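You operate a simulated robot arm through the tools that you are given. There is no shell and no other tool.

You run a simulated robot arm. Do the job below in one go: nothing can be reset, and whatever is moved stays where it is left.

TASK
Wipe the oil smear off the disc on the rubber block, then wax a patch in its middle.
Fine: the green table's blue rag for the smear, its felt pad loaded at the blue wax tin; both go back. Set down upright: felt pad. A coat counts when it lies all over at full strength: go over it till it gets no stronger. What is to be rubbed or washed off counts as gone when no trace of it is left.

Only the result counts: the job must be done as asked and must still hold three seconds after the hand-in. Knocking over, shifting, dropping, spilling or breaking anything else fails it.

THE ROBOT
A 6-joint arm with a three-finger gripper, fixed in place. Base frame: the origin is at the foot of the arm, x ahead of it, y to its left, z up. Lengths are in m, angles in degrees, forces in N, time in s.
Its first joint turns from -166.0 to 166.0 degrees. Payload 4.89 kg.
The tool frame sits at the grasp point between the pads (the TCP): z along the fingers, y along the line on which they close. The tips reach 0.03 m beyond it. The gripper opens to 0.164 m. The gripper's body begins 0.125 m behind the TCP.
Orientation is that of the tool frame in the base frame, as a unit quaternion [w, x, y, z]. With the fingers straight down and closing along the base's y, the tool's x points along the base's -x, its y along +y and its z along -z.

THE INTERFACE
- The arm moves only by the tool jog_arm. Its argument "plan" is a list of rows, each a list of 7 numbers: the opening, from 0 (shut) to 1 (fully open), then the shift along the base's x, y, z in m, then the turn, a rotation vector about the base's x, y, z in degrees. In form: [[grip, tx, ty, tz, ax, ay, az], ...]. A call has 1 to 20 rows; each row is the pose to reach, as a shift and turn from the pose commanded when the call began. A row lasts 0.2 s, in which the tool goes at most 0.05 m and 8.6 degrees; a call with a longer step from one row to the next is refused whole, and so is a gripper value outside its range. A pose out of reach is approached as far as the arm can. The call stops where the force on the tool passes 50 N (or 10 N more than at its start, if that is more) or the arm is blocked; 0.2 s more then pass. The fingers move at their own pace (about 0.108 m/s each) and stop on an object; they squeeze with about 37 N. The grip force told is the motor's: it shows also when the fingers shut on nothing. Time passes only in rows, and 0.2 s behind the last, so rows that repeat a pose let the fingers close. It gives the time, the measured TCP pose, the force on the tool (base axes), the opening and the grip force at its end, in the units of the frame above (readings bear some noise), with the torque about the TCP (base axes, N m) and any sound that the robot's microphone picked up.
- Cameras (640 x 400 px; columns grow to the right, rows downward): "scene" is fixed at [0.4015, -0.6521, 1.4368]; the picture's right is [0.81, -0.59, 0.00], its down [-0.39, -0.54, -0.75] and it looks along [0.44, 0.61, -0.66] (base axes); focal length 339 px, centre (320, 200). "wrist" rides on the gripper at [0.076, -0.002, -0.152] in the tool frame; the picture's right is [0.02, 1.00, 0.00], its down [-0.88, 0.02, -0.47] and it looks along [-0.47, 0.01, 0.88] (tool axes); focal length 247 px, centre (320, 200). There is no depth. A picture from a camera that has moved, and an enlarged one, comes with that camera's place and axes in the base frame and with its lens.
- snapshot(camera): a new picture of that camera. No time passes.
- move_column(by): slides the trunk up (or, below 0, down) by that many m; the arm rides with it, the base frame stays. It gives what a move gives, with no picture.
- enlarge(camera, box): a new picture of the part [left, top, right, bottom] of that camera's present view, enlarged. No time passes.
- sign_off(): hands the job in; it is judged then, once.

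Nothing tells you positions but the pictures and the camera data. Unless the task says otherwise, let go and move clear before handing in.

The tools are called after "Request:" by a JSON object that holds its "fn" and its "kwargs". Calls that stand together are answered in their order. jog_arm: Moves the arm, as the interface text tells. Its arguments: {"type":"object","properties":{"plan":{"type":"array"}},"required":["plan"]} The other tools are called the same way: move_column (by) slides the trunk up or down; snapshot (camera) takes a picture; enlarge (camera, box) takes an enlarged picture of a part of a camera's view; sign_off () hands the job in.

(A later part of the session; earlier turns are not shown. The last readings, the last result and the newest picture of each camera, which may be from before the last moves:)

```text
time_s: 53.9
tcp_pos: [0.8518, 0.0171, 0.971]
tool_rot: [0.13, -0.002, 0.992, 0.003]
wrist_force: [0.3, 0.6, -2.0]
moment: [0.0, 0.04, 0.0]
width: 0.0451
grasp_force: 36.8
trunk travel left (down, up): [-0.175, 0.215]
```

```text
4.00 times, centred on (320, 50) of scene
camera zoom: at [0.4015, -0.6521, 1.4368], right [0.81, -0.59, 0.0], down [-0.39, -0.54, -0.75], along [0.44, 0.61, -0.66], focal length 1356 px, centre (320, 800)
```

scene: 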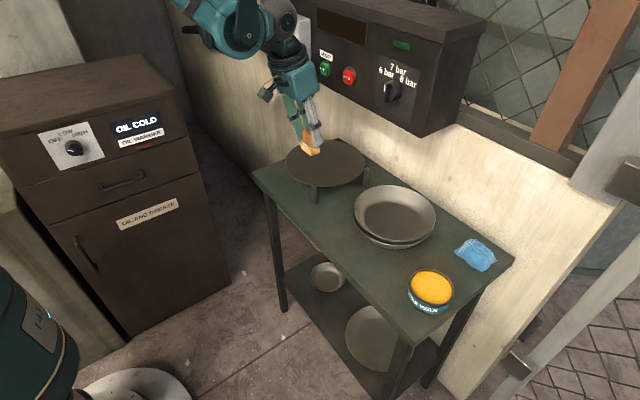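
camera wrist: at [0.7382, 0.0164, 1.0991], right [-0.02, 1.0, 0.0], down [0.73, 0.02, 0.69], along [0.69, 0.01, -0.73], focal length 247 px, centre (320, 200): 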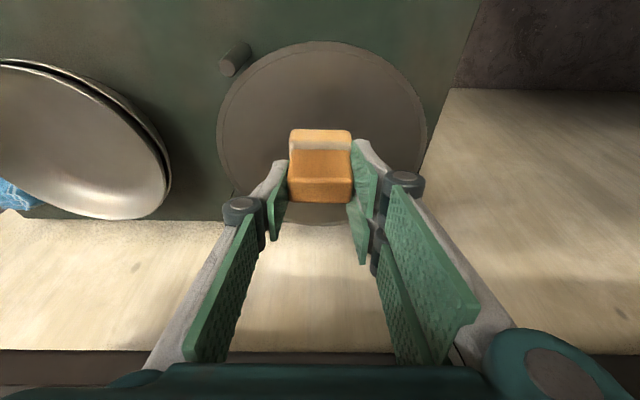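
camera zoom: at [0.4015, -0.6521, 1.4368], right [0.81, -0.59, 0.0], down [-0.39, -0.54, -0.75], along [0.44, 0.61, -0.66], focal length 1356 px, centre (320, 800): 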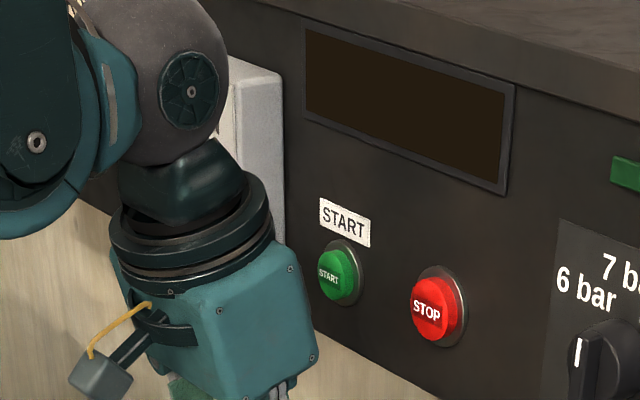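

The felt's underside is clearly waxed. Moving over the disc centre and descending carefully.

Request:
{"fn": "jog_arm", "kwargs": {"plan": [[0, 0.024, 0.001, -0.01, 0, 0, 0], [0, 0.047, 0.0015, -0.025, 0, 0, 0], [0, 0.047, 0.0015, -0.035, 0, 0, 0], [0, 0.047, 0.0015, -0.043, 0, 0, 0], [0, 0.047, 0.0015, -0.043, 0, 0, 0]]}}

Request:
{"fn": "enlarge", "kwargs": {"camera": "scene", "box": [262, 115, 390, 205]}}

```text
time_s: 55.1
tcp_pos: [0.8989, 0.0191, 0.9292]
tool_rot: [0.131, 0.001, 0.991, 0.002]
wrist_force: [0.6, -0.4, -0.8]
moment: [-0.01, -0.01, 0.01]
width: 0.0449
grasp_force: 37.2
trunk travel left (down, up): [-0.175, 0.215]
```

```text
4.44 times, centred on (326, 160) of scene
camera zoom: at [0.4015, -0.6521, 1.4368], right [0.81, -0.59, 0.0], down [-0.39, -0.54, -0.75], along [0.44, 0.61, -0.66], focal length 1506 px, centre (293, 378)
```

zoom: 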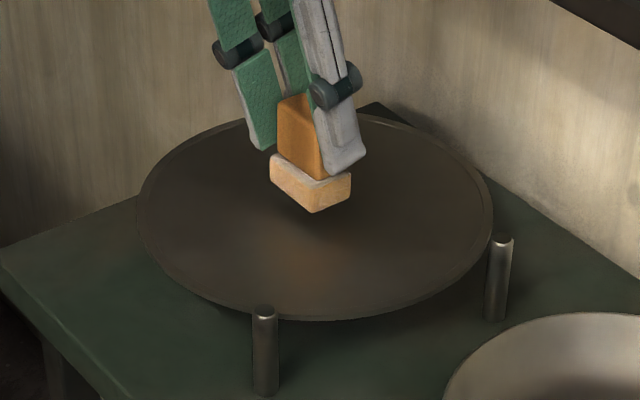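

Request:
{"fn": "jog_arm", "kwargs": {"plan": [[0, 0, 0, -0.004, 0, 0, 0], [0, 0, 0, -0.008, 0, 0, 0], [0, 0, 0, -0.008, 0, 0, 0]]}}

```text
time_s: 55.9
tcp_pos: [0.8986, 0.0187, 0.9216]
tool_rot: [0.13, 0.0, 0.991, 0.003]
wrist_force: [0.7, 0.4, 0.2]
moment: [-0.01, -0.02, 0.01]
width: 0.0451
grasp_force: 36.8
trunk travel left (down, up): [-0.175, 0.215]
```

Request:
{"fn": "jog_arm", "kwargs": {"plan": [[0, 0, 0, -0.002, 0, 0, 0], [0, 0, 0, -0.003, 0, 0, 0], [0, 0, 0, -0.003, 0, 0, 0]]}}

Request:
{"fn": "enlarge", "kwargs": {"camera": "scene", "box": [298, 135, 362, 185]}}

```text
time_s: 56.7
tcp_pos: [0.8997, 0.0189, 0.9198]
tool_rot: [0.13, -0.001, 0.991, 0.003]
wrist_force: [-0.2, -0.1, -0.7]
moment: [0.0, 0.02, 0.01]
width: 0.0452
grasp_force: 37.1
trunk travel left (down, up): [-0.175, 0.215]
```

```text
8.00 times, centred on (330, 160) of scene
camera zoom: at [0.4015, -0.6521, 1.4368], right [0.81, -0.59, 0.0], down [-0.39, -0.54, -0.75], along [0.44, 0.61, -0.66], focal length 2711 px, centre (240, 520)
```

zoom: 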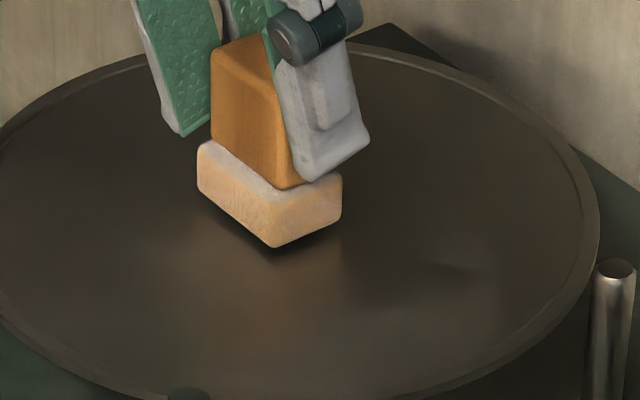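

Almost touching. I nudge 3 mm in x, 2 mm in y toward the true centre and step down.

Request:
{"fn": "jog_arm", "kwargs": {"plan": [[0, 0.003, 0.002, -0.001, 0, 0, 0], [0, 0.003, 0.002, -0.002, 0, 0, 0], [0, 0.003, 0.002, -0.002, 0, 0, 0]]}}

```text
time_s: 57.5
tcp_pos: [0.9025, 0.0214, 0.9168]
tool_rot: [0.13, -0.001, 0.992, 0.002]
wrist_force: [0.6, 0.8, -0.1]
moment: [0.0, -0.01, 0.01]
width: 0.0449
grasp_force: 37.1
trunk travel left (down, up): [-0.175, 0.215]
```

Request:
{"fn": "jog_arm", "kwargs": {"plan": [[0, 0, 0, -0.001, 0, 0, 0], [0, 0, 0, -0.0015, 0, 0, 0], [0, 0, 0, -0.0015, 0, 0, 0]]}}

```text
time_s: 58.3
tcp_pos: [0.9025, 0.0212, 0.9156]
tool_rot: [0.132, 0.0, 0.991, 0.002]
wrist_force: [0.1, -0.3, 5.0]
moment: [0.0, -0.08, 0.03]
width: 0.0451
grasp_force: 37.0
trunk travel left (down, up): [-0.175, 0.215]
```

Contact at ~5 N. Now rubbing a raster of ±1.4 cm around the centre at about 10 N.

Request:
{"fn": "jog_arm", "kwargs": {"plan": [[0, 0, 0, -0.0004, 0, 0, 0], [0, -0.01, 0, -0.0004, 0, 0, 0], [0, -0.014, -0.014, -0.0004, 0, 0, 0], [0, -0.014, 0, -0.0004, 0, 0, 0], [0, -0.014, 0.014, -0.0004, 0, 0, 0], [0, 0, 0.014, -0.0004, 0, 0, 0], [0, 0, 0, -0.0004, 0, 0, 0], [0, 0, -0.014, -0.0004, 0, 0, 0], [0, 0.014, -0.014, -0.0004, 0, 0, 0], [0, 0.014, 0, -0.0004, 0, 0, 0], [0, 0.014, 0.014, -0.0004, 0, 0, 0], [0, 0, 0.014, -0.0004, 0, 0, 0], [0, 0, 0, -0.0004, 0, 0, 0]]}}

Request:
{"fn": "enlarge", "kwargs": {"camera": "scene", "box": [298, 135, 362, 185]}}

Request:
{"fn": "snapshot", "kwargs": {"camera": "wrist"}}

```text
time_s: 61.1
tcp_pos: [0.9012, 0.0215, 0.9149]
tool_rot: [0.131, 0.0, 0.991, 0.002]
wrist_force: [-0.7, 1.5, 11.8]
moment: [0.18, -0.04, -0.02]
width: 0.0451
grasp_force: 37.4
trunk travel left (down, up): [-0.175, 0.215]
```

```text
8.00 times, centred on (330, 160) of scene
camera zoom: at [0.4015, -0.6521, 1.4368], right [0.81, -0.59, 0.0], down [-0.39, -0.54, -0.75], along [0.44, 0.61, -0.66], focal length 2711 px, centre (240, 520)
```

zoom: 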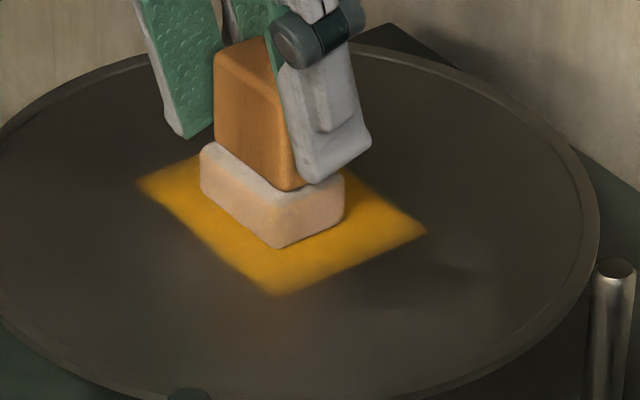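

```text
taken
camera wrist: at [0.7879, 0.0201, 1.0426], right [-0.02, 1.0, 0.0], down [0.73, 0.02, 0.69], along [0.69, 0.01, -0.73], focal length 247 px, centre (320, 200)
```

wrist: 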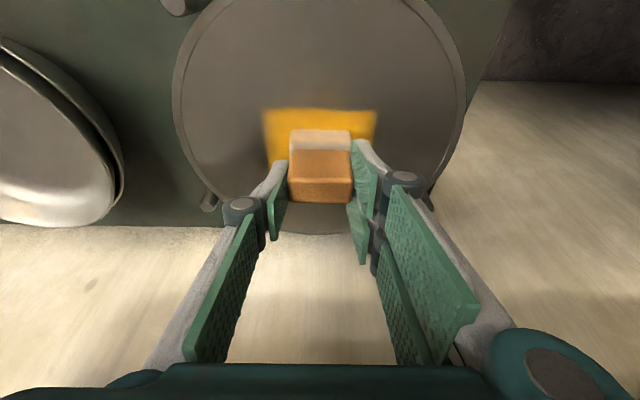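

A yellow wax patch is forming, well centred. I'll go over it again with the same raster.

Request:
{"fn": "jog_arm", "kwargs": {"plan": [[0, 0, -0.014, 0, 0, 0, 0], [0, -0.014, -0.014, 0, 0, 0, 0], [0, -0.014, 0, 0, 0, 0, 0], [0, -0.014, 0.014, 0, 0, 0, 0], [0, -0.007, 0.014, 0, 0, 0, 0], [0, -0.007, 0, 0, 0, 0, 0], [0, -0.007, -0.014, 0, 0, 0, 0], [0, 0, -0.014, 0, 0, 0, 0], [0, 0, 0, 0, 0, 0, 0], [0, 0, 0.014, 0, 0, 0, 0], [0, 0.007, 0.014, 0, 0, 0, 0], [0, 0.007, 0, 0, 0, 0, 0], [0, 0.007, -0.014, 0, 0, 0, 0], [0, 0.014, -0.014, 0, 0, 0, 0], [0, 0.014, 0, 0, 0, 0, 0], [0, 0.014, 0.014, 0, 0, 0, 0], [0, 0.0, 0.014, 0, 0, 0, 0], [0, 0, 0, 0, 0, 0, 0]]}}

Request:
{"fn": "enlarge", "kwargs": {"camera": "scene", "box": [298, 135, 362, 185]}}

Request:
{"fn": "enlarge", "kwargs": {"camera": "wrist", "box": [240, 90, 400, 190]}}

```text
time_s: 64.9
tcp_pos: [0.9027, 0.0211, 0.9146]
tool_rot: [0.132, 0.0, 0.991, 0.001]
wrist_force: [0.9, 1.4, 11.8]
moment: [0.17, -0.06, -0.03]
width: 0.045
grasp_force: 36.6
trunk travel left (down, up): [-0.175, 0.215]
```

```text
8.00 times, centred on (330, 160) of scene
camera zoom: at [0.4015, -0.6521, 1.4368], right [0.81, -0.59, 0.0], down [-0.39, -0.54, -0.75], along [0.44, 0.61, -0.66], focal length 2711 px, centre (240, 520)
```

zoom: 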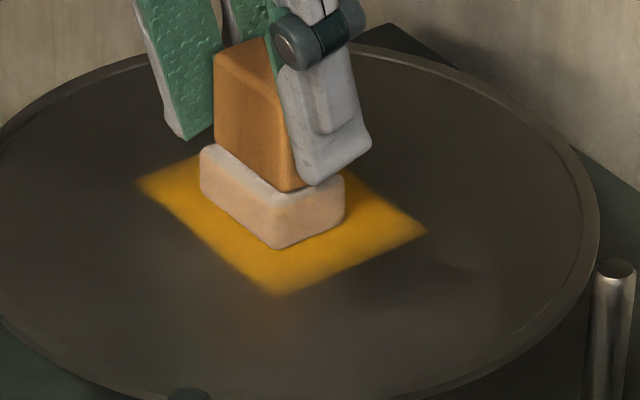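

```text
4.00 times, centred on (320, 140) of wrist
camera zoom: at [0.7874, 0.0195, 1.0424], right [-0.02, 1.0, 0.0], down [0.73, 0.02, 0.69], along [0.69, 0.01, -0.73], focal length 988 px, centre (320, 440)
```

zoom: 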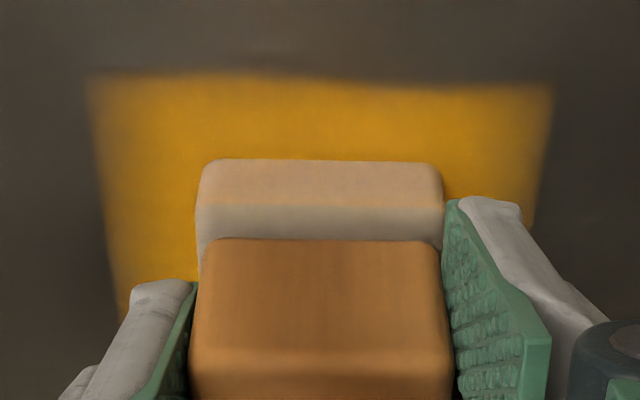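

Lifting to inspect the patch's evenness.

Request:
{"fn": "jog_arm", "kwargs": {"plan": [[0, 0, 0, 0.005, 0, 0, 0], [0, -0.01, 0, 0.02, 0, 0, 0], [0, -0.04, 0, 0.045, 0, 0, 0], [0, -0.08, 0, 0.06, 0, 0, 0], [0, -0.11, 0, 0.07, 0, 0, 0], [0, -0.11, 0, 0.07, 0, 0, 0]]}}

Request:
{"fn": "enlarge", "kwargs": {"camera": "scene", "box": [298, 135, 362, 185]}}

Request:
{"fn": "snapshot", "kwargs": {"camera": "wrist"}}

Request:
{"fn": "enlarge", "kwargs": {"camera": "scene", "box": [262, 115, 390, 205]}}

```text
time_s: 66.3
tcp_pos: [0.7917, 0.0191, 0.9852]
tool_rot: [0.132, -0.001, 0.991, 0.003]
wrist_force: [-0.5, 0.4, -0.1]
moment: [0.03, -0.05, 0.03]
width: 0.0451
grasp_force: 37.6
trunk travel left (down, up): [-0.175, 0.215]
```

```text
8.00 times, centred on (330, 160) of scene
camera zoom: at [0.4015, -0.6521, 1.4368], right [0.81, -0.59, 0.0], down [-0.39, -0.54, -0.75], along [0.44, 0.61, -0.66], focal length 2711 px, centre (240, 520)
```

zoom: 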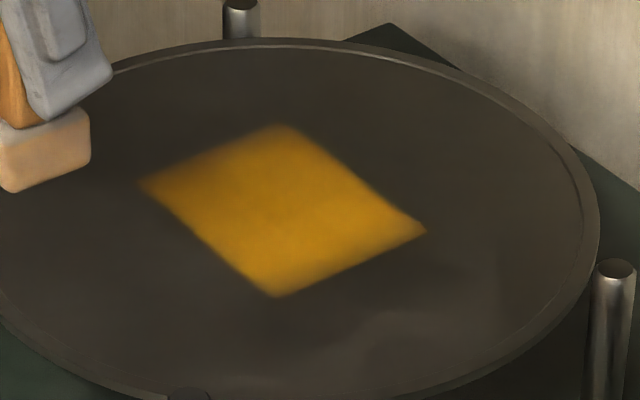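

```text
taken
camera wrist: at [0.6773, 0.0189, 1.1126], right [-0.02, 1.0, 0.0], down [0.73, 0.02, 0.69], along [0.69, 0.01, -0.73], focal length 247 px, centre (320, 200)
```

wrist: 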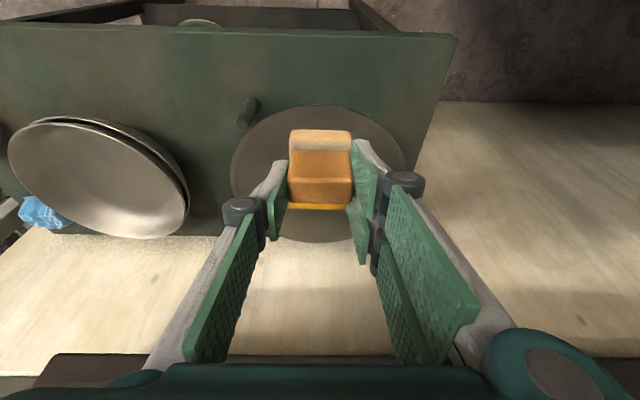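

```text
4.44 times, centred on (326, 160) of scene
camera zoom: at [0.4015, -0.6521, 1.4368], right [0.81, -0.59, 0.0], down [-0.39, -0.54, -0.75], along [0.44, 0.61, -0.66], focal length 1506 px, centre (293, 378)
```

zoom: 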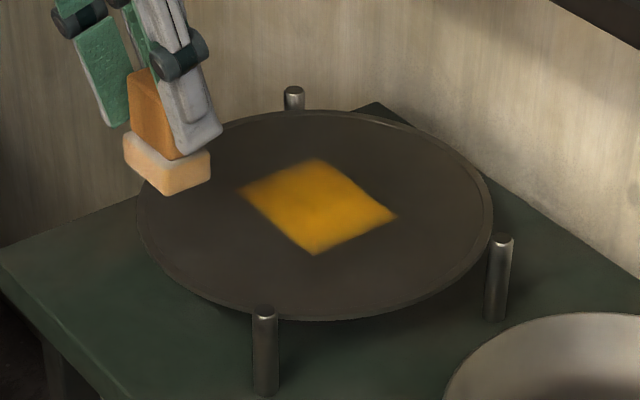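

The patch is even and centred, with soft edges. To make sure it is at full strength, I'll reload the felt at the tin and go over it again, comparing afterwards.

Request:
{"fn": "jog_arm", "kwargs": {"plan": [[0, 0.005, -0.035, 0, 0, 0, 0], [0, 0.01, -0.08, 0, 0, 0, 0], [0, 0.015, -0.125, 0, 0, 0, 0], [0, 0.02, -0.17, 0, 0, 0, 0], [0, 0.025, -0.215, 0, 0, 0, 0], [0, 0.031, -0.26, 0, 0, 0, 0], [0, 0.031, -0.305, 0, 0, 0, 0], [0, 0.031, -0.35, 0, 0, 0, 0], [0, 0.031, -0.395, 0, 0, 0, 0], [0, 0.031, -0.435, 0, 0, 0, 0], [0, 0.031, -0.46, 0, 0, 0, 0], [0, 0.031, -0.4735, 0, 0, 0, 0], [0, 0.031, -0.4735, -0.03, 0, 0, 0], [0, 0.031, -0.4735, -0.06, 0, 0, 0], [0, 0.031, -0.4735, -0.076, 0, 0, 0], [0, 0.031, -0.4735, -0.078, 0, 0, 0], [0, 0.031, -0.4735, -0.078, 0, 0, 0]]}}

Request:
{"fn": "enlarge", "kwargs": {"camera": "scene", "box": [384, 215, 496, 315]}}

Request:
{"fn": "enlarge", "kwargs": {"camera": "wrist", "box": [224, 80, 416, 220]}}

```text
time_s: 69.9
tcp_pos: [0.8236, -0.4525, 0.9063]
tool_rot: [0.131, -0.001, 0.991, 0.002]
wrist_force: [-0.2, -0.4, -0.8]
moment: [-0.01, 0.03, 0.03]
width: 0.045
grasp_force: 36.5
trunk travel left (down, up): [-0.175, 0.215]
```

```text
4.00 times, centred on (440, 265) of scene
camera zoom: at [0.4015, -0.6521, 1.4368], right [0.81, -0.59, 0.0], down [-0.39, -0.54, -0.75], along [0.44, 0.61, -0.66], focal length 1356 px, centre (-160, -60)
```

zoom: 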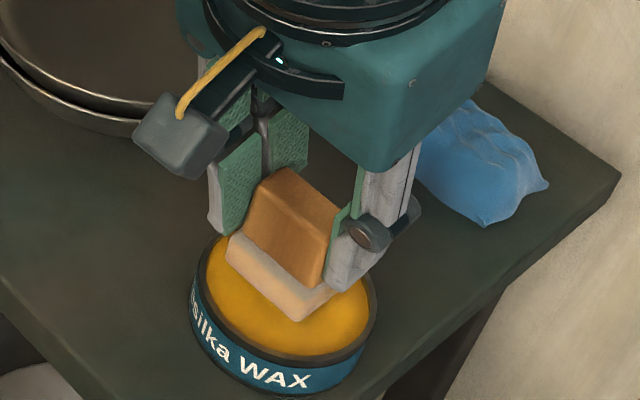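

```text
2.86 times, centred on (320, 150) of wrist
camera zoom: at [0.709, -0.4536, 1.0341], right [-0.02, 1.0, 0.0], down [0.73, 0.02, 0.69], along [0.69, 0.01, -0.73], focal length 706 px, centre (320, 343)
```

zoom: 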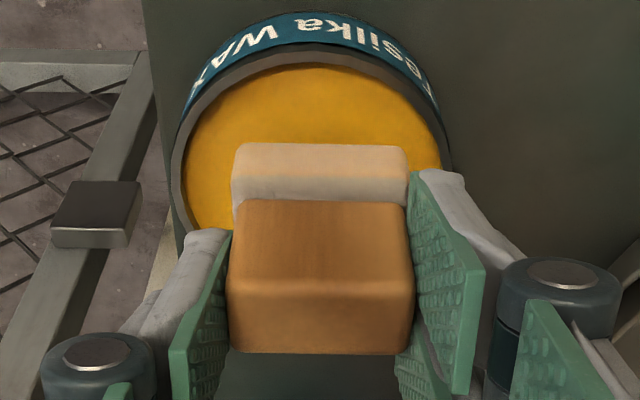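

Centred over the wax. Lowering to contact.

Request:
{"fn": "jog_arm", "kwargs": {"plan": [[0, 0, -0.001, -0.003, 0, 0, 0], [0, 0, -0.001, -0.0055, 0, 0, 0], [0, 0, -0.001, -0.0055, 0, 0, 0]]}}

```text
time_s: 70.7
tcp_pos: [0.8236, -0.4531, 0.9016]
tool_rot: [0.13, -0.001, 0.991, 0.003]
wrist_force: [-0.7, -1.0, -0.8]
moment: [-0.02, -0.02, 0.01]
width: 0.0452
grasp_force: 36.9
trunk travel left (down, up): [-0.175, 0.215]
```

Request:
{"fn": "jog_arm", "kwargs": {"plan": [[0, 0, 0, -0.001, 0, 0, 0], [0, 0, 0, -0.002, 0, 0, 0], [0, 0, 0, -0.002, 0, 0, 0]]}}

```text
time_s: 71.5
tcp_pos: [0.8233, -0.454, 0.8993]
tool_rot: [0.131, 0.0, 0.991, 0.003]
wrist_force: [-0.4, 0.3, -0.9]
moment: [-0.01, 0.01, 0.01]
width: 0.0453
grasp_force: 36.9
trunk travel left (down, up): [-0.175, 0.215]
```

Request:
{"fn": "jog_arm", "kwargs": {"plan": [[0, 0, 0, -0.001, 0, 0, 0], [0, 0, 0, -0.0015, 0, 0, 0], [0, 0, 0, -0.0015, 0, 0, 0]]}}

```text
time_s: 72.3
tcp_pos: [0.8239, -0.4553, 0.8967]
tool_rot: [0.13, -0.001, 0.991, 0.002]
wrist_force: [1.5, 0.2, 5.4]
moment: [0.05, -0.12, 0.0]
width: 0.0449
grasp_force: 37.1
trunk travel left (down, up): [-0.175, 0.215]
```

Contact again. Loading with small rubs as before.

Request:
{"fn": "jog_arm", "kwargs": {"plan": [[0, 0, 0, -0.0003, 0, 0, 0], [0, 0.001, 0.001, -0.0003, 0, 0, 0], [0, 0.0, 0.003, -0.0003, 0, 0, 0], [0, -0.002, 0.002, -0.0003, 0, 0, 0], [0, -0.003, 0.0, -0.0003, 0, 0, 0], [0, -0.002, -0.002, -0.0003, 0, 0, 0], [0, 0.0, -0.002, -0.0003, 0, 0, 0], [0, 0.001, 0.0, -0.0003, 0, 0, 0], [0, 0.0, 0.0, -0.0003, 0, 0, 0], [0, 0.0, 0.0, 0.004, 0, 0, 0], [0, 0.0, 0.0, 0.03, 0, 0, 0], [0, 0.0, 0.0, 0.07, 0, 0, 0], [0, 0.0, 0.0, 0.08, 0, 0, 0], [0, 0.0, 0.0, 0.08, 0, 0, 0]]}}

Request:
{"fn": "enlarge", "kwargs": {"camera": "scene", "box": [384, 185, 496, 315]}}

Request:
{"fn": "enlarge", "kwargs": {"camera": "scene", "box": [298, 135, 362, 185]}}

```text
time_s: 75.3
tcp_pos: [0.8233, -0.4533, 0.9778]
tool_rot: [0.13, 0.0, 0.991, 0.001]
wrist_force: [-0.1, -1.1, -0.9]
moment: [-0.06, -0.04, 0.0]
width: 0.0451
grasp_force: 36.4
trunk travel left (down, up): [-0.175, 0.215]
```

```text
3.08 times, centred on (440, 250) of scene
camera zoom: at [0.4015, -0.6521, 1.4368], right [0.81, -0.59, 0.0], down [-0.39, -0.54, -0.75], along [0.44, 0.61, -0.66], focal length 1043 px, centre (-49, 46)
```

zoom: 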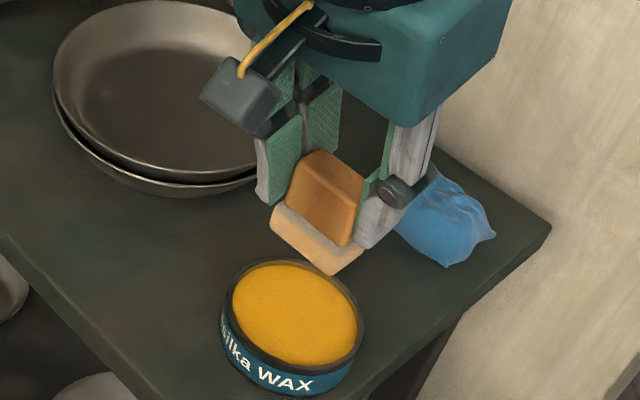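

```text
8.00 times, centred on (330, 160) of scene
camera zoom: at [0.4015, -0.6521, 1.4368], right [0.81, -0.59, 0.0], down [-0.39, -0.54, -0.75], along [0.44, 0.61, -0.66], focal length 2711 px, centre (240, 520)
```

zoom: 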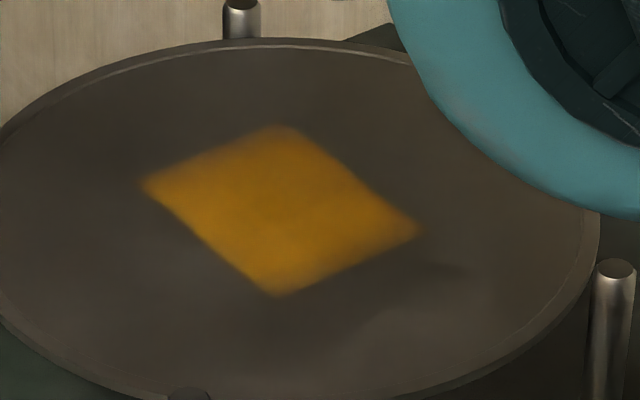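

Reloaded, tin unmoved. Returning to the disc centre.

Request:
{"fn": "jog_arm", "kwargs": {"plan": [[0, 0, 0.035, 0, 0, 0, 0], [0, 0, 0.08, 0, 0, 0, 0], [0, 0, 0.125, 0, 0, 0, 0], [0, 0, 0.17, 0, 0, 0, 0], [0, 0, 0.215, 0, 0, 0, 0], [0, 0, 0.26, 0, 0, 0, 0], [0, 0, 0.305, 0, 0, 0, 0], [0, 0, 0.35, 0, 0, 0, 0], [0, 0, 0.395, 0, 0, 0, 0], [0, 0.01, 0.435, 0, 0, 0, 0], [0, 0.03, 0.462, 0, 0, 0, 0], [0, 0.05, 0.4745, -0.01, 0, 0, 0], [0, 0.079, 0.4745, -0.03, 0, 0, 0], [0, 0.079, 0.4745, -0.05, 0, 0, 0], [0, 0.079, 0.4745, -0.055, 0, 0, 0], [0, 0.079, 0.4745, -0.055, 0, 0, 0]]}}

Request:
{"fn": "enlarge", "kwargs": {"camera": "scene", "box": [298, 135, 362, 185]}}

```text
time_s: 78.7
tcp_pos: [0.903, 0.0226, 0.9226]
tool_rot: [0.131, 0.0, 0.991, 0.002]
wrist_force: [-0.1, -0.1, -1.1]
moment: [0.01, 0.02, 0.01]
width: 0.0451
grasp_force: 37.1
trunk travel left (down, up): [-0.175, 0.215]
```

```text
8.00 times, centred on (330, 160) of scene
camera zoom: at [0.4015, -0.6521, 1.4368], right [0.81, -0.59, 0.0], down [-0.39, -0.54, -0.75], along [0.44, 0.61, -0.66], focal length 2711 px, centre (240, 520)
```

zoom: 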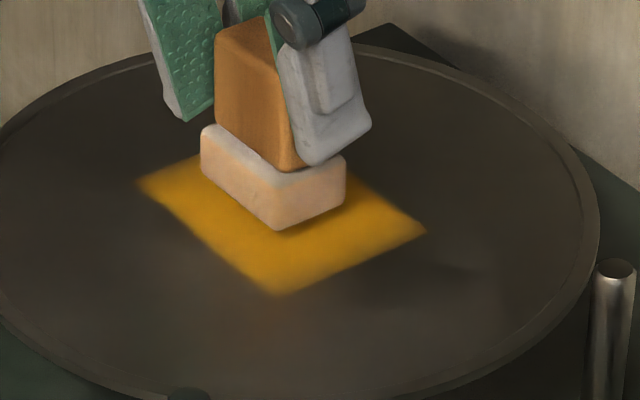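

Request:
{"fn": "jog_arm", "kwargs": {"plan": [[0, 0, -0.0015, -0.003, 0, 0, 0], [0, 0, -0.0015, -0.006, 0, 0, 0], [0, 0, -0.0015, -0.0075, 0, 0, 0], [0, 0, -0.0015, -0.0075, 0, 0, 0]]}}

```text
time_s: 79.7
tcp_pos: [0.9015, 0.0199, 0.9141]
tool_rot: [0.13, 0.0, 0.991, 0.002]
wrist_force: [0.2, -0.7, -0.5]
moment: [-0.03, 0.01, -0.02]
width: 0.045
grasp_force: 36.6
trunk travel left (down, up): [-0.175, 0.215]
```

Request:
{"fn": "jog_arm", "kwargs": {"plan": [[0, 0, 0.0005, -0.001, 0, 0, 0], [0, 0, 0.0005, -0.0015, 0, 0, 0], [0, 0, 0.0005, -0.0015, 0, 0, 0]]}}

```text
time_s: 80.5
tcp_pos: [0.9021, 0.0193, 0.9149]
tool_rot: [0.131, -0.001, 0.991, 0.002]
wrist_force: [5.2, -2.1, 20.7]
moment: [-0.15, -0.35, -0.04]
width: 0.0451
grasp_force: 36.8
trunk travel left (down, up): [-0.175, 0.215]
```

Contact at 21 N; easing 0.6 mm and repeating the raster.

Request:
{"fn": "jog_arm", "kwargs": {"plan": [[0, 0, 0, 0.0006, 0, 0, 0], [0, -0.007, -0.007, 0.0006, 0, 0, 0], [0, -0.014, -0.014, 0.0006, 0, 0, 0], [0, -0.014, 0, 0.0006, 0, 0, 0], [0, -0.014, 0.015, 0.0006, 0, 0, 0], [0, -0.007, 0.015, 0.0006, 0, 0, 0], [0, -0.007, 0, 0.0006, 0, 0, 0], [0, -0.007, -0.014, 0.0006, 0, 0, 0], [0, 0, -0.014, 0.0006, 0, 0, 0], [0, 0, 0, 0.0006, 0, 0, 0], [0, 0, 0.015, 0.0006, 0, 0, 0], [0, 0.007, 0.015, 0.0006, 0, 0, 0], [0, 0.007, 0, 0.0006, 0, 0, 0], [0, 0.007, -0.014, 0.0006, 0, 0, 0], [0, 0.015, -0.014, 0.0006, 0, 0, 0], [0, 0.015, 0, 0.0006, 0, 0, 0], [0, 0.015, 0.015, 0.0006, 0, 0, 0], [0, 0.008, 0.015, 0.0006, 0, 0, 0], [0, 0.0, 0.008, 0.0006, 0, 0, 0], [0, 0, 0, 0.0006, 0, 0, 0]]}}

Request:
{"fn": "enlarge", "kwargs": {"camera": "scene", "box": [298, 135, 362, 185]}}

```text
time_s: 84.7
tcp_pos: [0.9013, 0.0204, 0.9144]
tool_rot: [0.132, 0.0, 0.991, 0.002]
wrist_force: [0.0, 2.5, 12.6]
moment: [0.28, -0.04, 0.0]
width: 0.045
grasp_force: 37.5
trunk travel left (down, up): [-0.175, 0.215]
```

```text
8.00 times, centred on (330, 160) of scene
camera zoom: at [0.4015, -0.6521, 1.4368], right [0.81, -0.59, 0.0], down [-0.39, -0.54, -0.75], along [0.44, 0.61, -0.66], focal length 2711 px, centre (240, 520)
```

zoom: 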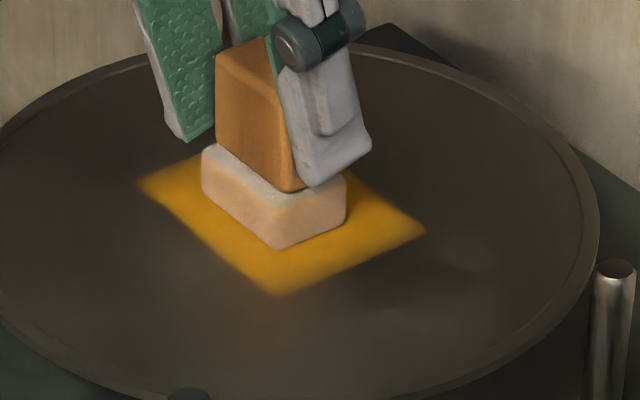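

The patch looks the same strength as before reloading, so the middle is saturated. I'll make one slightly wider perimeter pass (mainly toward −x and ±y) so the full-strength area has a margin, then finish in the middle.

Request:
{"fn": "jog_arm", "kwargs": {"plan": [[0, -0.012, -0.006, 0, 0, 0, 0], [0, -0.023, -0.012, 0, 0, 0, 0], [0, -0.023, -0.02, 0, 0, 0, 0], [0, -0.023, -0.01, 0, 0, 0, 0], [0, -0.023, 0, 0, 0, 0, 0], [0, -0.023, 0.01, 0, 0, 0, 0], [0, -0.023, 0.02, 0, 0, 0, 0], [0, -0.012, 0.02, 0, 0, 0, 0], [0, 0, 0.02, 0, 0, 0, 0], [0, 0.009, 0.02, 0, 0, 0, 0], [0, 0.015, 0.02, 0, 0, 0, 0], [0, 0.015, 0.01, 0, 0, 0, 0], [0, 0.015, 0, 0, 0, 0, 0], [0, 0.015, -0.01, 0, 0, 0, 0], [0, 0.015, -0.02, 0, 0, 0, 0], [0, 0.005, -0.02, 0, 0, 0, 0], [0, -0.005, -0.02, 0, 0, 0, 0], [0, -0.015, -0.02, 0, 0, 0, 0], [0, -0.01, -0.01, 0, 0, 0, 0], [0, 0, 0, 0, 0, 0, 0]]}}

Request:
{"fn": "enlarge", "kwargs": {"camera": "scene", "box": [298, 135, 362, 185]}}

```text
time_s: 88.9
tcp_pos: [0.9023, 0.019, 0.9152]
tool_rot: [0.131, -0.001, 0.991, 0.003]
wrist_force: [-3.0, -1.0, 8.2]
moment: [-0.07, 0.1, 0.03]
width: 0.0449
grasp_force: 36.6
trunk travel left (down, up): [-0.175, 0.215]
```

```text
8.00 times, centred on (330, 160) of scene
camera zoom: at [0.4015, -0.6521, 1.4368], right [0.81, -0.59, 0.0], down [-0.39, -0.54, -0.75], along [0.44, 0.61, -0.66], focal length 2711 px, centre (240, 520)
```

zoom: 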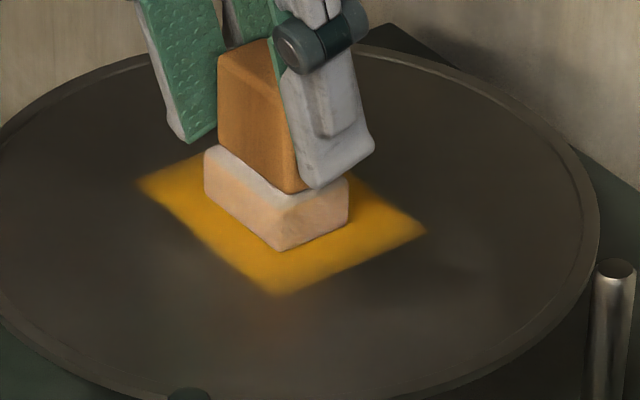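

The outline stays fixed even though I rubbed beyond it, so the target patch is exactly this rectangle; its borders must be fully covered too. Let me check the clearance to the panel before rubbing further out.

Request:
{"fn": "enlarge", "kwargs": {"camera": "scene", "box": [240, 20, 400, 140]}}

Request:
{"fn": "snapshot", "kwargs": {"camera": "wrist"}}

```text
3.33 times, centred on (320, 80) of scene
camera zoom: at [0.4015, -0.6521, 1.4368], right [0.81, -0.59, 0.0], down [-0.39, -0.54, -0.75], along [0.44, 0.61, -0.66], focal length 1130 px, centre (320, 600)
```

zoom: 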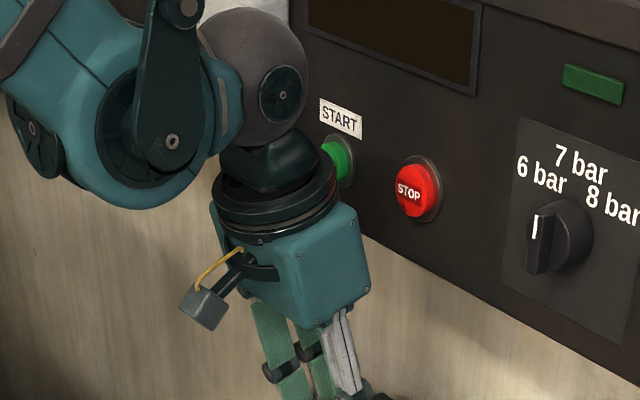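

```text
taken
camera wrist: at [0.7874, 0.0177, 1.0419], right [-0.02, 1.0, 0.0], down [0.73, 0.02, 0.69], along [0.69, 0.01, -0.73], focal length 247 px, centre (320, 200)
```

wrist: 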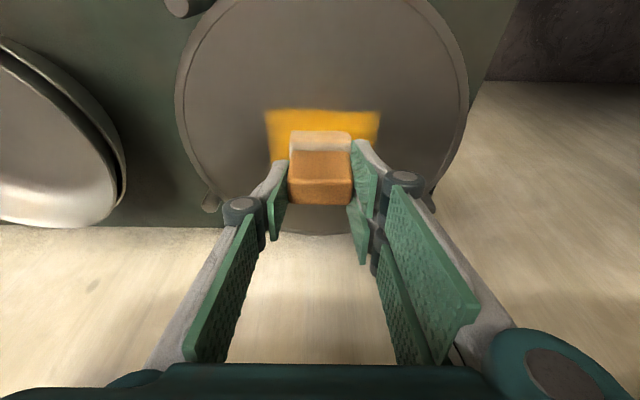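

There is ample clearance (≈5 cm) to the STOP button. Doing a wider perimeter pass so the felt fully overlaps all four borders.

Request:
{"fn": "jog_arm", "kwargs": {"plan": [[0, -0.012, -0.014, -0.0002, 0, 0, 0], [0, -0.025, -0.028, -0.0002, 0, 0, 0], [0, -0.025, -0.013, -0.0002, 0, 0, 0], [0, -0.025, 0.002, -0.0002, 0, 0, 0], [0, -0.025, 0.016, -0.0002, 0, 0, 0], [0, -0.025, 0.03, -0.0002, 0, 0, 0], [0, -0.012, 0.03, -0.0002, 0, 0, 0], [0, 0, 0.03, -0.0002, 0, 0, 0], [0, 0.012, 0.03, -0.0002, 0, 0, 0], [0, 0.022, 0.03, -0.0002, 0, 0, 0], [0, 0.022, 0.016, -0.0002, 0, 0, 0], [0, 0.022, 0.002, -0.0002, 0, 0, 0], [0, 0.022, -0.013, -0.0002, 0, 0, 0], [0, 0.022, -0.028, -0.0002, 0, 0, 0], [0, 0.012, -0.028, -0.0002, 0, 0, 0], [0, 0, -0.028, -0.0002, 0, 0, 0], [0, -0.012, -0.028, -0.0002, 0, 0, 0], [0, -0.012, -0.014, -0.0002, 0, 0, 0], [0, 0, 0, -0.0002, 0, 0, 0]]}}

Request:
{"fn": "enlarge", "kwargs": {"camera": "scene", "box": [298, 135, 362, 185]}}

```text
time_s: 92.9
tcp_pos: [0.9006, 0.0193, 0.9152]
tool_rot: [0.132, 0.0, 0.991, 0.002]
wrist_force: [-4.1, -3.3, 14.4]
moment: [-0.17, 0.22, 0.03]
width: 0.045
grasp_force: 37.1
trunk travel left (down, up): [-0.175, 0.215]
```

```text
8.00 times, centred on (330, 160) of scene
camera zoom: at [0.4015, -0.6521, 1.4368], right [0.81, -0.59, 0.0], down [-0.39, -0.54, -0.75], along [0.44, 0.61, -0.66], focal length 2711 px, centre (240, 520)
```

zoom: 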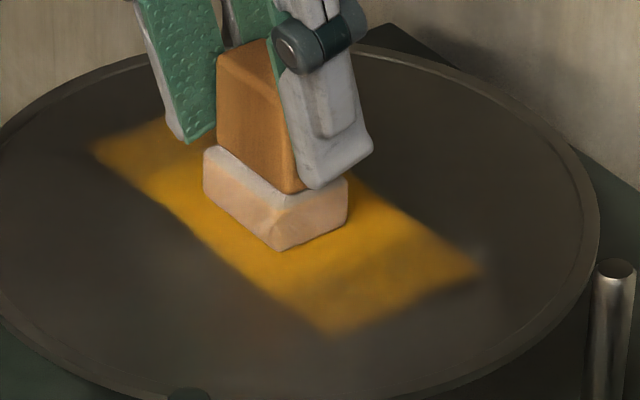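

The coat grew in y this time, so the surface is recorded in coarse cells. I'll lift and inspect the patch carefully.

Request:
{"fn": "jog_arm", "kwargs": {"plan": [[0, 0, 0, 0.005, 0, 0, 0], [0, -0.01, 0, 0.02, 0, 0, 0], [0, -0.04, 0, 0.045, 0, 0, 0], [0, -0.08, 0, 0.06, 0, 0, 0], [0, -0.12, 0, 0.08, 0, 0, 0], [0, -0.15, 0, 0.1, 0, 0, 0], [0, -0.15, 0, 0.1, 0, 0, 0]]}}

Request:
{"fn": "enlarge", "kwargs": {"camera": "scene", "box": [298, 130, 362, 180]}}

Request:
{"fn": "snapshot", "kwargs": {"camera": "wrist"}}

Request:
{"fn": "enlarge", "kwargs": {"camera": "scene", "box": [262, 115, 390, 205]}}

```text
time_s: 94.5
tcp_pos: [0.7509, 0.0202, 1.0159]
tool_rot: [0.131, 0.0, 0.991, 0.003]
wrist_force: [-0.7, 0.1, 0.6]
moment: [0.02, -0.11, 0.0]
width: 0.0451
grasp_force: 37.1
trunk travel left (down, up): [-0.175, 0.215]
```

```text
8.00 times, centred on (330, 155) of scene
camera zoom: at [0.4015, -0.6521, 1.4368], right [0.81, -0.59, 0.0], down [-0.39, -0.54, -0.75], along [0.44, 0.61, -0.66], focal length 2711 px, centre (240, 560)
```

zoom: 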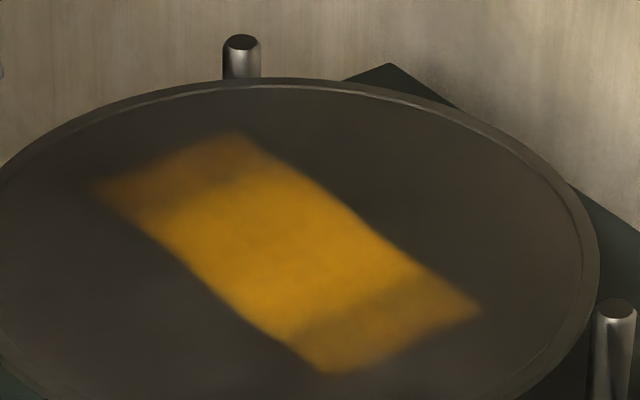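

```text
taken
camera wrist: at [0.6369, 0.018, 1.1429], right [-0.02, 1.0, 0.0], down [0.73, 0.02, 0.69], along [0.69, 0.01, -0.73], focal length 247 px, centre (320, 200)
```

wrist: 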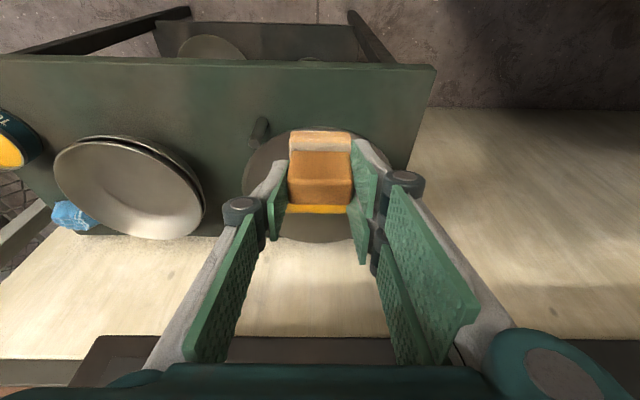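

```text
4.44 times, centred on (326, 160) of scene
camera zoom: at [0.4015, -0.6521, 1.4368], right [0.81, -0.59, 0.0], down [-0.39, -0.54, -0.75], along [0.44, 0.61, -0.66], focal length 1506 px, centre (293, 378)
```

zoom: 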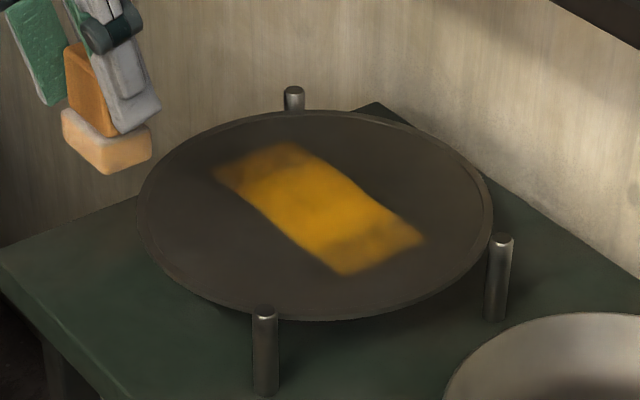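

The middle is uniformly strong, while two fringe strips in y are weaker. I'll reload once more and then bring those strips, plus the adjacent x borders, to full strength so the middle patch is round and complete.

Request:
{"fn": "jog_arm", "kwargs": {"plan": [[0, 0.01, -0.035, -0.005, 0, 0, 0], [0, 0.02, -0.08, -0.01, 0, 0, 0], [0, 0.03, -0.122, -0.015, 0, 0, 0], [0, 0.04, -0.165, -0.02, 0, 0, 0], [0, 0.05, -0.21, -0.025, 0, 0, 0], [0, 0.06, -0.255, -0.03, 0, 0, 0], [0, 0.07, -0.298, -0.035, 0, 0, 0], [0, 0.073, -0.345, -0.04, 0, 0, 0], [0, 0.073, -0.39, -0.04, 0, 0, 0], [0, 0.073, -0.435, -0.04, 0, 0, 0], [0, 0.073, -0.46, -0.04, 0, 0, 0], [0, 0.073, -0.4742, -0.045, 0, 0, 0], [0, 0.073, -0.4742, -0.075, 0, 0, 0], [0, 0.073, -0.4742, -0.1, 0, 0, 0], [0, 0.073, -0.4742, -0.113, 0, 0, 0], [0, 0.073, -0.4742, -0.1155, 0, 0, 0], [0, 0.073, -0.4742, -0.1155, 0, 0, 0]]}}

Request:
{"fn": "enlarge", "kwargs": {"camera": "wrist", "box": [224, 80, 416, 220]}}

Request:
{"fn": "enlarge", "kwargs": {"camera": "scene", "box": [384, 215, 496, 315]}}

```text
time_s: 98.1
tcp_pos: [0.8266, -0.4547, 0.8985]
tool_rot: [0.131, 0.001, 0.991, 0.002]
wrist_force: [-0.1, -0.2, -0.1]
moment: [0.05, 0.03, 0.02]
width: 0.0453
grasp_force: 37.0
trunk travel left (down, up): [-0.175, 0.215]
```

```text
2.86 times, centred on (320, 150) of wrist
camera zoom: at [0.711, -0.4557, 1.0262], right [-0.02, 1.0, 0.0], down [0.73, 0.02, 0.69], along [0.69, 0.01, -0.73], focal length 706 px, centre (320, 343)
```

zoom: 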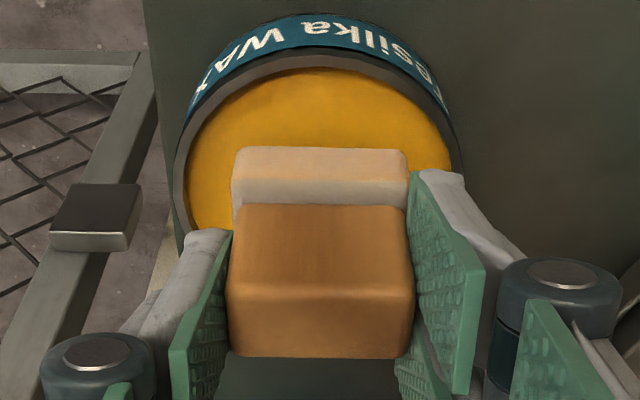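

```text
4.00 times, centred on (440, 265) of scene
camera zoom: at [0.4015, -0.6521, 1.4368], right [0.81, -0.59, 0.0], down [-0.39, -0.54, -0.75], along [0.44, 0.61, -0.66], focal length 1356 px, centre (-160, -60)
```

zoom: 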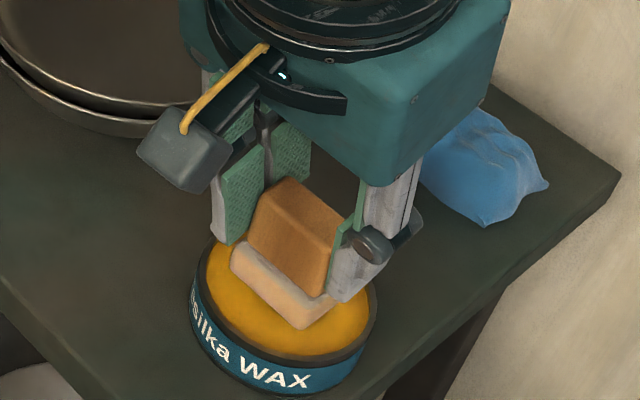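

Request:
{"fn": "jog_arm", "kwargs": {"plan": [[0, -0.002, 0, -0.001, 0, 0, 0], [0, -0.002, 0, -0.0015, 0, 0, 0], [0, -0.002, 0, -0.0015, 0, 0, 0]]}}

```text
time_s: 98.9
tcp_pos: [0.8228, -0.4548, 0.8977]
tool_rot: [0.131, 0.0, 0.991, 0.002]
wrist_force: [0.2, -0.1, -0.8]
moment: [0.0, -0.02, -0.02]
width: 0.0452
grasp_force: 37.4
trunk travel left (down, up): [-0.175, 0.215]
```

Request:
{"fn": "jog_arm", "kwargs": {"plan": [[0, 0, 0, -0.001, 0, 0, 0], [0, 0, 0, -0.0015, 0, 0, 0], [0, 0, 0, -0.0015, 0, 0, 0]]}}

```text
time_s: 99.7
tcp_pos: [0.8231, -0.4539, 0.8968]
tool_rot: [0.131, 0.0, 0.991, 0.002]
wrist_force: [11.2, -4.9, 30.5]
moment: [-0.14, -0.65, 0.0]
width: 0.0453
grasp_force: 37.1
trunk travel left (down, up): [-0.175, 0.215]
```

Pressing a bit hard; easing off to about 10 N, then small rubs and lift.

Request:
{"fn": "jog_arm", "kwargs": {"plan": [[0, 0, 0, 0.0008, 0, 0, 0], [0, 0, 0, 0.0012, 0, 0, 0], [0, 0, 0, 0.0012, 0, 0, 0]]}}

Request:
{"fn": "enlarge", "kwargs": {"camera": "wrist", "box": [224, 80, 416, 220]}}

Request:
{"fn": "enlarge", "kwargs": {"camera": "scene", "box": [384, 215, 496, 315]}}

```text
time_s: 100.5
tcp_pos: [0.8218, -0.4544, 0.8979]
tool_rot: [0.131, 0.0, 0.991, 0.002]
wrist_force: [4.6, -0.3, 15.0]
moment: [0.07, -0.28, 0.02]
width: 0.0452
grasp_force: 37.3
trunk travel left (down, up): [-0.175, 0.215]
```

```text
2.86 times, centred on (320, 150) of wrist
camera zoom: at [0.708, -0.4553, 1.0245], right [-0.02, 1.0, 0.0], down [0.73, 0.02, 0.69], along [0.69, 0.01, -0.73], focal length 706 px, centre (320, 343)
```

zoom: 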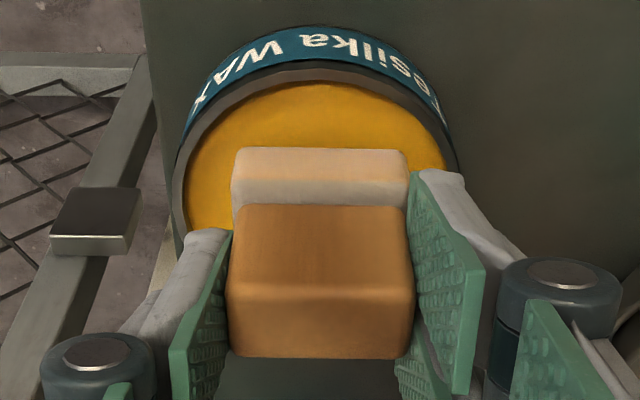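

```text
4.00 times, centred on (440, 265) of scene
camera zoom: at [0.4015, -0.6521, 1.4368], right [0.81, -0.59, 0.0], down [-0.39, -0.54, -0.75], along [0.44, 0.61, -0.66], focal length 1356 px, centre (-160, -60)
```

zoom: 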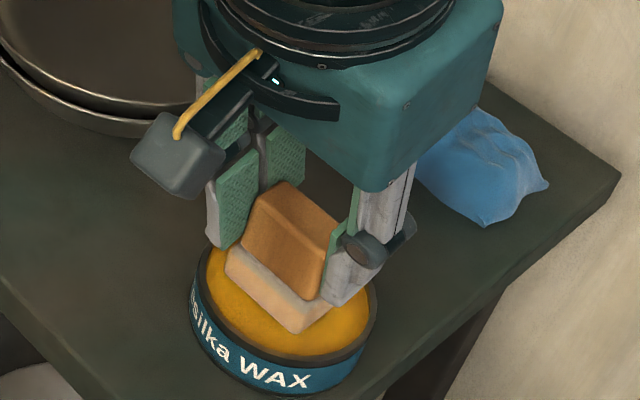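

Request:
{"fn": "jog_arm", "kwargs": {"plan": [[0, 0, 0, 0.0004, 0, 0, 0], [0, 0.001, 0.001, 0.0004, 0, 0, 0], [0, 0.001, 0.003, 0.0004, 0, 0, 0], [0, -0.001, 0.002, 0.0004, 0, 0, 0], [0, -0.002, 0.0, 0.0004, 0, 0, 0], [0, -0.001, -0.002, 0.0004, 0, 0, 0], [0, 0.001, -0.002, 0.0004, 0, 0, 0], [0, 0.001, 0.0, 0.0004, 0, 0, 0], [0, 0.0, 0.0, 0.005, 0, 0, 0], [0, 0.0, 0.0, 0.03, 0, 0, 0], [0, 0.0, 0.0, 0.07, 0, 0, 0], [0, 0.0, 0.0, 0.08, 0, 0, 0], [0, 0.0, 0.0, 0.08, 0, 0, 0]]}}

Request:
{"fn": "enlarge", "kwargs": {"camera": "scene", "box": [384, 185, 496, 315]}}

```text
time_s: 103.3
tcp_pos: [0.8233, -0.4527, 0.9779]
tool_rot: [0.131, 0.0, 0.991, 0.002]
wrist_force: [-0.2, -0.4, 0.3]
moment: [-0.01, -0.03, 0.0]
width: 0.0453
grasp_force: 37.1
trunk travel left (down, up): [-0.175, 0.215]
```

```text
3.08 times, centred on (440, 250) of scene
camera zoom: at [0.4015, -0.6521, 1.4368], right [0.81, -0.59, 0.0], down [-0.39, -0.54, -0.75], along [0.44, 0.61, -0.66], focal length 1043 px, centre (-49, 46)
```

zoom: 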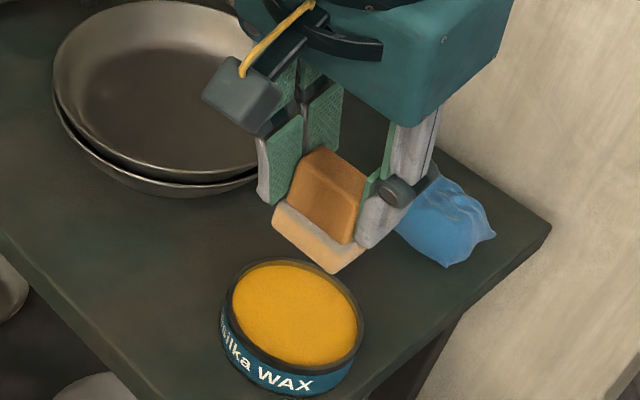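

Reloaded; tin and rag undisturbed. Back to the disc.

Request:
{"fn": "jog_arm", "kwargs": {"plan": [[0, 0, 0.035, 0, 0, 0, 0], [0, 0, 0.08, 0, 0, 0, 0], [0, 0, 0.125, 0, 0, 0, 0], [0, 0, 0.17, 0, 0, 0, 0], [0, 0, 0.215, 0, 0, 0, 0], [0, 0, 0.26, 0, 0, 0, 0], [0, 0, 0.305, 0, 0, 0, 0], [0, 0, 0.35, 0, 0, 0, 0], [0, 0, 0.395, 0, 0, 0, 0], [0, 0.01, 0.435, 0, 0, 0, 0], [0, 0.03, 0.462, 0, 0, 0, 0], [0, 0.05, 0.4735, -0.01, 0, 0, 0], [0, 0.078, 0.4735, -0.03, 0, 0, 0], [0, 0.078, 0.4735, -0.05, 0, 0, 0], [0, 0.078, 0.4735, -0.06, 0, 0, 0], [0, 0.078, 0.4735, -0.062, 0, 0, 0], [0, 0.078, 0.4735, -0.062, 0, 0, 0]]}}

```text
time_s: 106.9
tcp_pos: [0.9012, 0.0198, 0.9152]
tool_rot: [0.131, -0.001, 0.991, 0.003]
wrist_force: [1.4, 0.6, -0.4]
moment: [0.02, 0.02, -0.01]
width: 0.045
grasp_force: 37.3
trunk travel left (down, up): [-0.175, 0.215]
```

Request:
{"fn": "jog_arm", "kwargs": {"plan": [[0, 0, 0, -0.0008, 0, 0, 0], [0, 0, 0, -0.0013, 0, 0, 0], [0, 0, 0, -0.0013, 0, 0, 0]]}}

```text
time_s: 107.7
tcp_pos: [0.9013, 0.0194, 0.9137]
tool_rot: [0.131, -0.001, 0.991, 0.003]
wrist_force: [2.7, -0.1, 6.2]
moment: [0.0, -0.11, 0.02]
width: 0.0455
grasp_force: 36.6
trunk travel left (down, up): [-0.175, 0.215]
```

Contact ~6 N. Rubbing the two weak strips at the ±y ends.

Request:
{"fn": "jog_arm", "kwargs": {"plan": [[0, 0, 0.01, -0.0003, 0, 0, 0], [0, 0, 0.021, -0.0003, 0, 0, 0], [0, 0, 0.031, -0.0003, 0, 0, 0], [0, -0.01, 0.031, -0.0003, 0, 0, 0], [0, -0.02, 0.031, -0.0003, 0, 0, 0], [0, -0.01, 0.031, -0.0003, 0, 0, 0], [0, 0, 0.031, -0.0003, 0, 0, 0], [0, 0.01, 0.031, -0.0003, 0, 0, 0], [0, 0.018, 0.031, -0.0003, 0, 0, 0], [0, 0.008, 0.031, -0.0003, 0, 0, 0], [0, 0, 0.02, -0.0003, 0, 0, 0], [0, 0, 0.005, -0.0003, 0, 0, 0], [0, 0, -0.012, -0.0003, 0, 0, 0], [0, 0, -0.029, -0.0003, 0, 0, 0], [0, -0.01, -0.029, -0.0003, 0, 0, 0], [0, -0.02, -0.029, -0.0003, 0, 0, 0], [0, -0.01, -0.029, -0.0003, 0, 0, 0], [0, 0, -0.029, -0.0003, 0, 0, 0], [0, 0.01, -0.029, -0.0003, 0, 0, 0], [0, 0.018, -0.029, -0.0003, 0, 0, 0]]}}

Request:
{"fn": "enlarge", "kwargs": {"camera": "scene", "box": [298, 130, 362, 180]}}

```text
time_s: 111.9
tcp_pos: [0.9181, -0.0093, 0.9141]
tool_rot: [0.132, 0.0, 0.991, 0.003]
wrist_force: [-5.6, 0.2, 14.6]
moment: [0.06, 0.25, -0.01]
width: 0.0453
grasp_force: 36.8
trunk travel left (down, up): [-0.175, 0.215]
```

```text
8.00 times, centred on (330, 155) of scene
camera zoom: at [0.4015, -0.6521, 1.4368], right [0.81, -0.59, 0.0], down [-0.39, -0.54, -0.75], along [0.44, 0.61, -0.66], focal length 2711 px, centre (240, 560)
```

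zoom: 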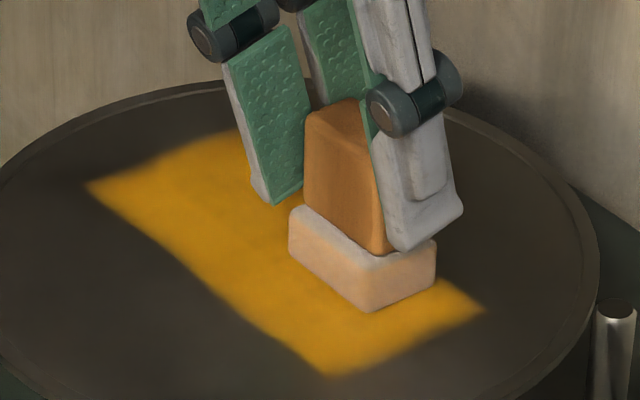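

Both strips are now as strong as the middle. Next, extending one cell on the +x and −x sides to round the patch, keeping clear of the panel.

Request:
{"fn": "jog_arm", "kwargs": {"plan": [[0, 0, 0.012, 0, 0, 0, 0], [0, 0.007, 0.018, 0, 0, 0, 0], [0, 0.013, 0.018, 0, 0, 0, 0], [0, 0.013, 0.03, 0, 0, 0, 0], [0, 0.013, 0.042, 0, 0, 0, 0], [0, 0.013, 0.048, 0, 0, 0, 0], [0, 0.013, 0.036, 0, 0, 0, 0], [0, 0.013, 0.024, 0, 0, 0, 0], [0, 0.013, 0.013, 0, 0, 0, 0], [0, 0.013, 0.024, 0, 0, 0, 0], [0, 0.013, 0.036, 0, 0, 0, 0], [0, 0.013, 0.048, 0, 0, 0, 0], [0, 0.004, 0.048, 0, 0, 0, 0], [0, -0.012, 0.04, 0, 0, 0, 0]]}}

Request:
{"fn": "enlarge", "kwargs": {"camera": "scene", "box": [298, 130, 362, 180]}}

```text
time_s: 114.9
tcp_pos: [0.9068, 0.0299, 0.9132]
tool_rot: [0.131, 0.0, 0.991, 0.001]
wrist_force: [-0.4, 0.8, 10.2]
moment: [0.1, -0.07, -0.03]
width: 0.0451
grasp_force: 36.7
trunk travel left (down, up): [-0.175, 0.215]
```

```text
8.00 times, centred on (330, 155) of scene
camera zoom: at [0.4015, -0.6521, 1.4368], right [0.81, -0.59, 0.0], down [-0.39, -0.54, -0.75], along [0.44, 0.61, -0.66], focal length 2711 px, centre (240, 560)
```

zoom: 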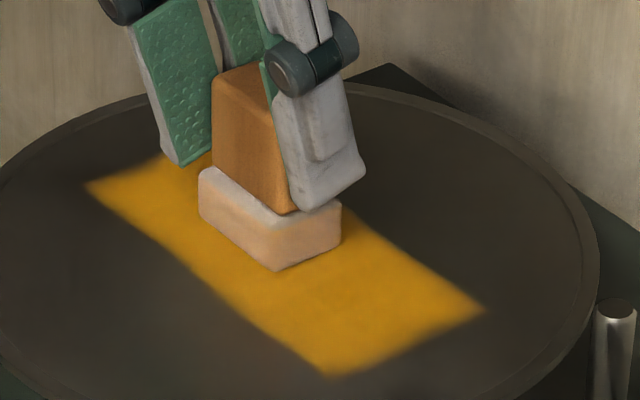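

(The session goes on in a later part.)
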